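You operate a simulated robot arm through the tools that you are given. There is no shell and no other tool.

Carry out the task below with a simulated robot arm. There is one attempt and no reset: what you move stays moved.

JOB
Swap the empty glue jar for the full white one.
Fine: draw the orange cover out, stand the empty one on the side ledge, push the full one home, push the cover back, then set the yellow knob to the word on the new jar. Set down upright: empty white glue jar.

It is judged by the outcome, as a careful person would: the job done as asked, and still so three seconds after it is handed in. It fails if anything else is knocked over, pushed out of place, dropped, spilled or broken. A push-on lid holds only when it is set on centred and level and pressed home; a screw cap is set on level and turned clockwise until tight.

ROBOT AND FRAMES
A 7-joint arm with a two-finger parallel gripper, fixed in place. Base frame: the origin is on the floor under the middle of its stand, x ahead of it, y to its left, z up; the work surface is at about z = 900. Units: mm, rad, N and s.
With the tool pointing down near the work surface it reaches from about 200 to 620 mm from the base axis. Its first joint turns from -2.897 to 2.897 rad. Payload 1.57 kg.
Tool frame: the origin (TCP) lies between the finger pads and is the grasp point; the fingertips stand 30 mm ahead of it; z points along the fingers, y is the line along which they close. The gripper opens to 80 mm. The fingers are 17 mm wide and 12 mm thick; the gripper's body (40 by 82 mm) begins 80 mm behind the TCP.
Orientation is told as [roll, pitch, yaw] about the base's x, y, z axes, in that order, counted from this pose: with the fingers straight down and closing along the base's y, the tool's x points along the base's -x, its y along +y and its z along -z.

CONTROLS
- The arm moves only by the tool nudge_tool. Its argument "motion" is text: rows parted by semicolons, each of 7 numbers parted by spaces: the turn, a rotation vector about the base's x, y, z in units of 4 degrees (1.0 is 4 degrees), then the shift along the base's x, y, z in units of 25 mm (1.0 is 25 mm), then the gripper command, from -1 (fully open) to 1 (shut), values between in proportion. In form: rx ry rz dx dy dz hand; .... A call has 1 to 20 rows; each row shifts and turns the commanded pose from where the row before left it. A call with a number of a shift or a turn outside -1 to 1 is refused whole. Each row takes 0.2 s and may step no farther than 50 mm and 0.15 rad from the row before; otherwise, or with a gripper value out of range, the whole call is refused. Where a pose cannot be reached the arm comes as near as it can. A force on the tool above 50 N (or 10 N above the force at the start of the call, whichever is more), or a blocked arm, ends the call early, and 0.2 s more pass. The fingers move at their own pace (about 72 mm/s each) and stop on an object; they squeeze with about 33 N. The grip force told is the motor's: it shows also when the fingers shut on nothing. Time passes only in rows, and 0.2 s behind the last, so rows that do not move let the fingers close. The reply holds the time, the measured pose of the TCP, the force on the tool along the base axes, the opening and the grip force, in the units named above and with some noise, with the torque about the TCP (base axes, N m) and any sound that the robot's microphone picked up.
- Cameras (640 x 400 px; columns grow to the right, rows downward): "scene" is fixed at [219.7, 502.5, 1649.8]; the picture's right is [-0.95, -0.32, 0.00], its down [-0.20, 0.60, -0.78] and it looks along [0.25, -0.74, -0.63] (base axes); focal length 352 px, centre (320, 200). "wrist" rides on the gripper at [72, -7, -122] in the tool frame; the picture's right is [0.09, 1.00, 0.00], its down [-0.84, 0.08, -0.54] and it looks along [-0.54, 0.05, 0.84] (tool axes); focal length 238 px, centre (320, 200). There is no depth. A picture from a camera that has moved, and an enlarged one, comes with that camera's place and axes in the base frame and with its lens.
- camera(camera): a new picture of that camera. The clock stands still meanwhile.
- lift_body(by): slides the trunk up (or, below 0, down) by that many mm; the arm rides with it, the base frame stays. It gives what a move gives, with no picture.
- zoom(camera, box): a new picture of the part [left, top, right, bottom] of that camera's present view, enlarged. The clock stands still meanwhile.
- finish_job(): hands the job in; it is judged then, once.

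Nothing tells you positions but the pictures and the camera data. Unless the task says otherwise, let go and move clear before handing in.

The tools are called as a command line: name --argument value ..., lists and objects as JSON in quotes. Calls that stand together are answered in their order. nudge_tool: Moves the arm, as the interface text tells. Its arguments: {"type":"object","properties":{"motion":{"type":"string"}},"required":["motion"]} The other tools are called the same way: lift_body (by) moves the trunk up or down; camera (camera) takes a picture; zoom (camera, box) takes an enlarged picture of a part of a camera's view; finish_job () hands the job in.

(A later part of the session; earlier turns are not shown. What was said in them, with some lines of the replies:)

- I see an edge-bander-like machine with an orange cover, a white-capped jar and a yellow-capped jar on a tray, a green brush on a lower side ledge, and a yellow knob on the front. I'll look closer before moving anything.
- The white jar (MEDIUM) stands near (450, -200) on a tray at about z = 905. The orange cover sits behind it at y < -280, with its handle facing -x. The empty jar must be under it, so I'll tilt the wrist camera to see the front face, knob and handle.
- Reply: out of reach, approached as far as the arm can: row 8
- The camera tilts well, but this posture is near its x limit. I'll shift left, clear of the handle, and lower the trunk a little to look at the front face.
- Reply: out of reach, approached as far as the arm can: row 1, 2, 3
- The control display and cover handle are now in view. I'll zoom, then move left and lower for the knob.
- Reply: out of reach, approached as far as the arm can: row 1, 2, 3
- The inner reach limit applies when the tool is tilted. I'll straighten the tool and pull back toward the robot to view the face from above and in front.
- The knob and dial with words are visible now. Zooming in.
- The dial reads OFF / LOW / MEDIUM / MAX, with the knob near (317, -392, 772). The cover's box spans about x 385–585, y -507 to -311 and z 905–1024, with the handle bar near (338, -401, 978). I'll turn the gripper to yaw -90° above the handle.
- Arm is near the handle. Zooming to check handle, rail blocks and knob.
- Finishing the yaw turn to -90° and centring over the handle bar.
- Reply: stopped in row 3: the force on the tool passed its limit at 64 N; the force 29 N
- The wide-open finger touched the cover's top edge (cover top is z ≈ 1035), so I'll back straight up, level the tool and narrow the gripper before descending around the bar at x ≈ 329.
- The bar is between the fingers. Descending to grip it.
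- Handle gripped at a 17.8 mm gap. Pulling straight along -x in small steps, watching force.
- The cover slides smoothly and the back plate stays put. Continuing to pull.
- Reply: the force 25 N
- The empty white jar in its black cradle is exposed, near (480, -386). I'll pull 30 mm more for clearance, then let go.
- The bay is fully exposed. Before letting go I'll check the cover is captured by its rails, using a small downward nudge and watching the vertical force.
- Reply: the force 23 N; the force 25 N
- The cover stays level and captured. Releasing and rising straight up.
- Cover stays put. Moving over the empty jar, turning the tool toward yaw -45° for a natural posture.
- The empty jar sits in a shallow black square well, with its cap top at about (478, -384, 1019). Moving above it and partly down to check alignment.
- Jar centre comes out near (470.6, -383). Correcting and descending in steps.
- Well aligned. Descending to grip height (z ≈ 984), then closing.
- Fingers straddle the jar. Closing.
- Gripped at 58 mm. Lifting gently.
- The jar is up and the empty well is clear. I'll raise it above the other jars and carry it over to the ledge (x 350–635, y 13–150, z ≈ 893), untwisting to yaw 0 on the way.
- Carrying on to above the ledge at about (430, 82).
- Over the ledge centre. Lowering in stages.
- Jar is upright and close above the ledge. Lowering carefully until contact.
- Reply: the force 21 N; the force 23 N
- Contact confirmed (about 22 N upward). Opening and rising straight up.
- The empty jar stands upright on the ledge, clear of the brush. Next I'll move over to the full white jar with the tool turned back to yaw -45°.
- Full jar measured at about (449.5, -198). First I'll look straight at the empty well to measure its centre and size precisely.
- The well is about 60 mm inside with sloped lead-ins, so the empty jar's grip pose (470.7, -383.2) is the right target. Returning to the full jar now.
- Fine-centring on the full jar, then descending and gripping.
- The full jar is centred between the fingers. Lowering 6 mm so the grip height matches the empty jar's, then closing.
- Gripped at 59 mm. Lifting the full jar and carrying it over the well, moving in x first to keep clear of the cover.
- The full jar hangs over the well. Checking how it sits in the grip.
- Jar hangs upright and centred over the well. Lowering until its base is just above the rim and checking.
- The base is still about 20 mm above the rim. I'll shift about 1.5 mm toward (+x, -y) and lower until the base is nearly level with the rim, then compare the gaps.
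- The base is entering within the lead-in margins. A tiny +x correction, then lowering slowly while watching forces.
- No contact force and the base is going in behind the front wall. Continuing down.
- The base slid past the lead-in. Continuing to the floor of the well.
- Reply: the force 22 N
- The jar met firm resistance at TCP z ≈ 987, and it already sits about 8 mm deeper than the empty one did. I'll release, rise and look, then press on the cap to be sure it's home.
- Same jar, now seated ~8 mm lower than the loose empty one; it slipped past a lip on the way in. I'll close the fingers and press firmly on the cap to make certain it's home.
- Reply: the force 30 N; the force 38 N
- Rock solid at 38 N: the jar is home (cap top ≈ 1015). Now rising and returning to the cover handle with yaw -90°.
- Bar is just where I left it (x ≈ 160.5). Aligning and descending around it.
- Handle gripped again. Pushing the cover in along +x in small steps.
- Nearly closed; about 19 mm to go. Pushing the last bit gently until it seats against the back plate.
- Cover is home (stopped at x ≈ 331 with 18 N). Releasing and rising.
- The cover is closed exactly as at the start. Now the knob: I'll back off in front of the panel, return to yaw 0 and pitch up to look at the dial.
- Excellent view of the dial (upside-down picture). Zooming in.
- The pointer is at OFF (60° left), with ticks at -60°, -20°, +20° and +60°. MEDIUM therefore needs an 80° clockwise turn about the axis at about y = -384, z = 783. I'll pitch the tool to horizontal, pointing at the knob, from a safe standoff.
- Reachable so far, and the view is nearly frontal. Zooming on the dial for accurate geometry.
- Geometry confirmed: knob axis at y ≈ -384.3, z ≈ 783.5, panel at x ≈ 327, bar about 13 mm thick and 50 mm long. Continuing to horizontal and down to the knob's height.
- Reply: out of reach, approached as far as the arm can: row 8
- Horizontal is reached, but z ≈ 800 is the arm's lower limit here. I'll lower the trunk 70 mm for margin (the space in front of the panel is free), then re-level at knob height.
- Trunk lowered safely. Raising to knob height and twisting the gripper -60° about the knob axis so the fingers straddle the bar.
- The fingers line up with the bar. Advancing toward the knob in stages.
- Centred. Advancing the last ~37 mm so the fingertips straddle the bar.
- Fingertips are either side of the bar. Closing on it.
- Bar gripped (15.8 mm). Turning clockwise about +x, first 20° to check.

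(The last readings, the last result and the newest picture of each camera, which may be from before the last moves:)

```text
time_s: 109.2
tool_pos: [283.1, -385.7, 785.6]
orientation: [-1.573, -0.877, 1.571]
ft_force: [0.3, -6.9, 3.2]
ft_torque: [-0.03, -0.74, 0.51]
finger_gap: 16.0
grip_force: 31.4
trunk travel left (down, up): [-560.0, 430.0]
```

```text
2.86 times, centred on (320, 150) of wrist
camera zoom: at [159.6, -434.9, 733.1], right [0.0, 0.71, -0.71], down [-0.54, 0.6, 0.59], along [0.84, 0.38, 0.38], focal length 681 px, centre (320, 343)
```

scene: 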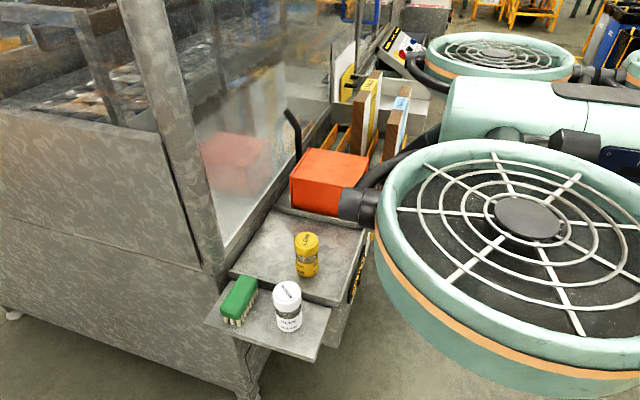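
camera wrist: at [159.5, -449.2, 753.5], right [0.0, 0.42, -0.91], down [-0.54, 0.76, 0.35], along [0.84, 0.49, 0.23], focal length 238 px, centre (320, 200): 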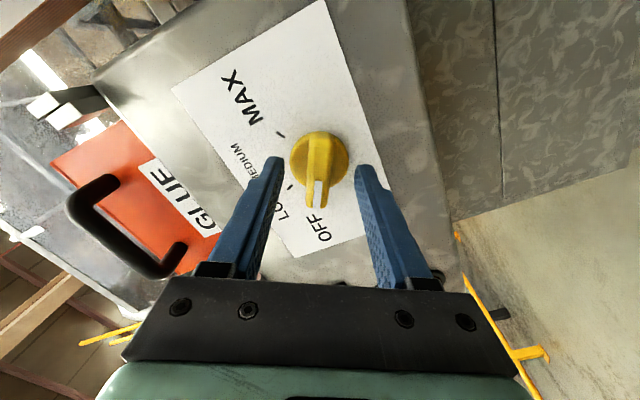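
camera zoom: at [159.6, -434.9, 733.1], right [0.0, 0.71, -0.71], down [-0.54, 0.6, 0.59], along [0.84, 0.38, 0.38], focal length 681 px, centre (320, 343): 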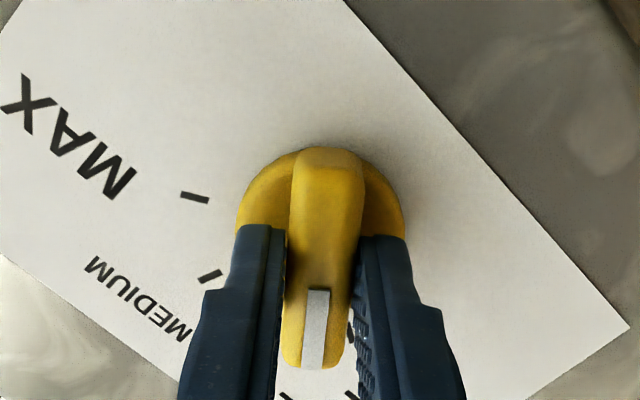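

The knob turns with the gripper. Continuing.

nudge_tool --motion "1 0 0 0 0 0 1;1 0 0 0 0 0 1;1 0 0 0 0 0 1;1 0 0 0 0 0 1;1 0 0 0 0 0 1;1 0 0 0 0 0 1;1 0 0 0 0 0 1;1 0 0 0 0 0 1;1 0 0 0 0 0 1;1 0 0 0 0 0 1"

zoom --camera "wrist" --box '[220, 80, 420, 220]'

```text
time_s: 111.5
tool_pos: [283.1, -384.9, 785.6]
orientation: [1.794, -1.567, -1.794]
ft_force: [-0.3, -7.6, 10.0]
ft_torque: [0.0, 0.45, -0.19]
finger_gap: 15.7
grip_force: 31.1
trunk travel left (down, up): [-560.0, 430.0]
```

```text
2.86 times, centred on (320, 150) of wrist
camera zoom: at [159.6, -390.4, 712.1], right [0.0, 1.0, -0.09], down [-0.54, 0.07, 0.84], along [0.84, 0.05, 0.54], focal length 681 px, centre (320, 343)
```

zoom: 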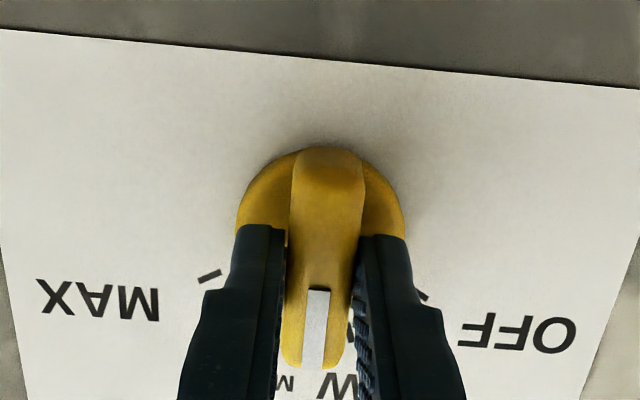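

Pointer is now straight up. A further 20° brings it to MEDIUM.

nudge_tool --motion "1 0 0 0 0 0 1;1 0 0 0 0 0 1;1 0 0 0 0 0 1;1 0 0 0 0 0 1;1 0 0 0 0 0 1;0 0 0 0 0 0 1"

camera --camera "wrist"

zoom --camera "wrist" --box '[220, 80, 420, 220]'

```text
time_s: 112.8
tool_pos: [283.6, -384.1, 785.0]
orientation: [1.574, -1.22, -1.573]
ft_force: [3.3, -6.3, 10.0]
ft_torque: [0.0, -0.35, -0.33]
finger_gap: 15.9
grip_force: 31.6
trunk travel left (down, up): [-560.0, 430.0]
```

```text
taken
camera wrist: at [159.6, -365.4, 714.1], right [0.0, 0.97, 0.26], down [-0.54, -0.22, 0.81], along [0.84, -0.14, 0.53], focal length 238 px, centre (320, 200)
```

wrist: 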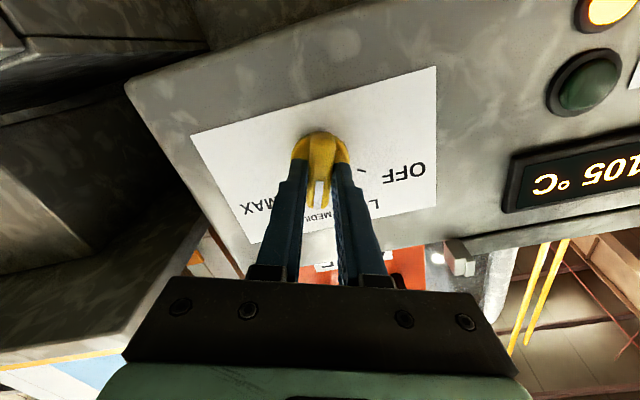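

```text
2.86 times, centred on (320, 150) of wrist
camera zoom: at [159.6, -365.4, 714.1], right [0.0, 0.97, 0.26], down [-0.54, -0.22, 0.81], along [0.84, -0.14, 0.53], focal length 681 px, centre (320, 343)
```

zoom: 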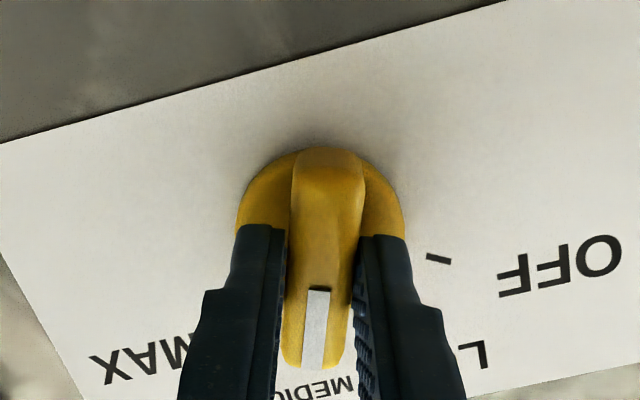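

The HEAT lamp lit and the display changed, so the machine responds to the setting. Releasing and backing straight out to verify the pointer.

nudge_tool --motion "0 0 0 0 0 0 -0.2;0 0 0 0 0 0 -0.2;0 0 0 0 0 0 -0.2"

nudge_tool --motion "0 0 0 -0.5 0 0 -0.2;0 0 0 -0.7 0 0 -0.2;0 0 0 -0.8 0 0 -0.2;0 0 0 -0.8 0 0 -0.2;0 0 0 -0.8 0 0 -0.2"

camera --camera "wrist"

zoom --camera "wrist" --box '[240, 60, 420, 190]'

```text
time_s: 113.7
tool_pos: [281.6, -384.8, 782.9]
orientation: [1.569, -1.219, -1.569]
ft_force: [-0.6, 0.2, 0.2]
ft_torque: [-0.03, 0.03, 0.0]
finger_gap: 48.0
grip_force: 0.1
trunk travel left (down, up): [-560.0, 430.0]
```

```text
time_s: 114.8
tool_pos: [193.3, -384.3, 784.1]
orientation: [1.573, -1.22, -1.569]
ft_force: [-0.1, 0.1, -0.3]
ft_torque: [-0.02, 0.01, 0.04]
finger_gap: 48.0
grip_force: 0.1
trunk travel left (down, up): [-560.0, 430.0]
```

```text
taken
camera wrist: at [69.5, -365.0, 713.0], right [0.0, 0.97, 0.26], down [-0.54, -0.22, 0.81], along [0.84, -0.14, 0.52], focal length 238 px, centre (320, 200)
```

wrist: 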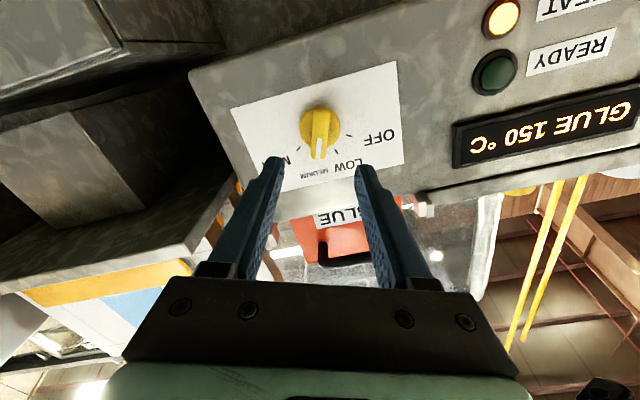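

```text
3.08 times, centred on (330, 125) of wrist
camera zoom: at [69.5, -365.0, 713.0], right [0.0, 0.97, 0.26], down [-0.54, -0.22, 0.81], along [0.84, -0.14, 0.52], focal length 733 px, centre (289, 431)
```

zoom: 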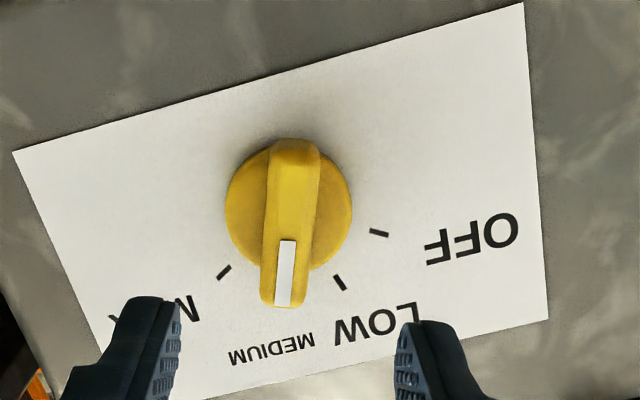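

The pointer is measured at 19.5° right, on the MEDIUM tick (20°), and the display reads 150 °C and heating. A final check of the whole scene before handing in.

nudge_tool --motion "0 0 0 -0.5 0 0 -0.2;0 0 0 0 0 0 -0.2;0 0 0 0 0 0 -0.2;0 0 0 0 0 0 -0.2;0 0 0 0 0 0 -0.2"

zoom --camera "wrist" --box '[220, 0, 640, 220]'

zoom --camera "scene" --box '[190, 120, 400, 370]'

camera --camera "scene"

```text
time_s: 116.0
tool_pos: [181.6, -385.1, 785.0]
orientation: [1.572, -1.22, -1.567]
ft_force: [0.3, -0.1, 0.2]
ft_torque: [-0.02, 0.03, 0.02]
finger_gap: 48.2
grip_force: 0.0
trunk travel left (down, up): [-560.0, 430.0]
```

```text
1.52 times, centred on (430, 110) of wrist
camera zoom: at [58.4, -365.5, 713.5], right [0.0, 0.97, 0.26], down [-0.54, -0.22, 0.81], along [0.84, -0.14, 0.52], focal length 363 px, centre (152, 337)
```

zoom: 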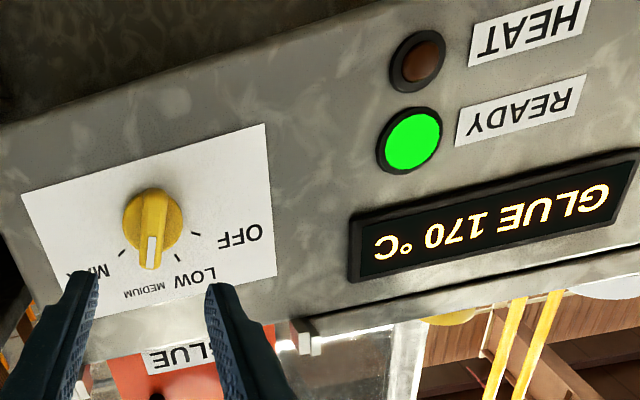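

```text
1.60 times, centred on (295, 245) of scene
camera zoom: at [219.7, 502.5, 1649.8], right [-0.95, -0.32, 0.0], down [-0.2, 0.6, -0.78], along [0.25, -0.74, -0.63], focal length 564 px, centre (360, 128)
```

zoom: 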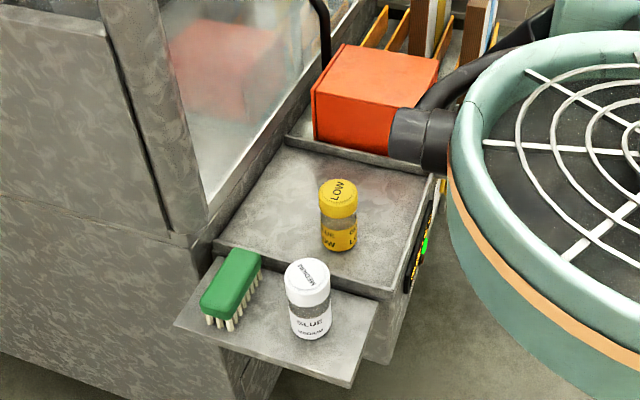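

```text
taken
```

scene: 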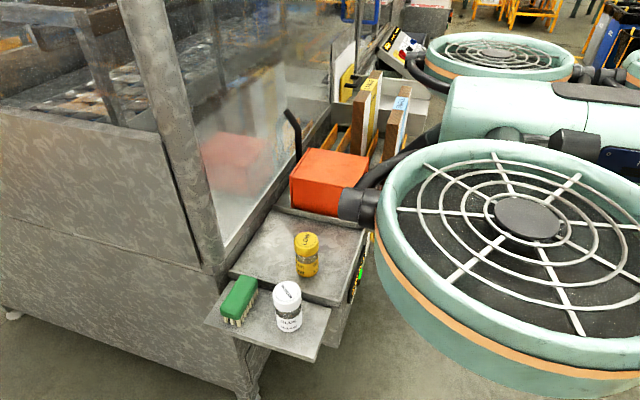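

The READY lamp is green at 170 °C and the knob points to MEDIUM. The cover is closed over the full jar, the empty jar stands upright on the ledge, and the yellow jar and brush are undisturbed. The gripper is open and clear, so I'm handing in.

finish_job

```text
The job is handed in.
```

The full white jar is seated in the machine, the empty one is standing upright on the side ledge, and the job is handed in.

- **Full jar:** pushed down into its holder until it met the bottom. It didn't move when I pressed on the cap with about 38 N.
- **Cover:** slid back in until it stopped, with the handle in the same place as at the start.
- **Knob:** turned from OFF to MEDIUM, the word on the new jar. The READY lamp came on and the display read 170 °C.
- **Everything else:** the yellow jar and the brush weren't moved. When I first reached for the handle, a finger pressed on the top edge of the orange cover at 64 N; the cover didn't shift and I saw no damage.
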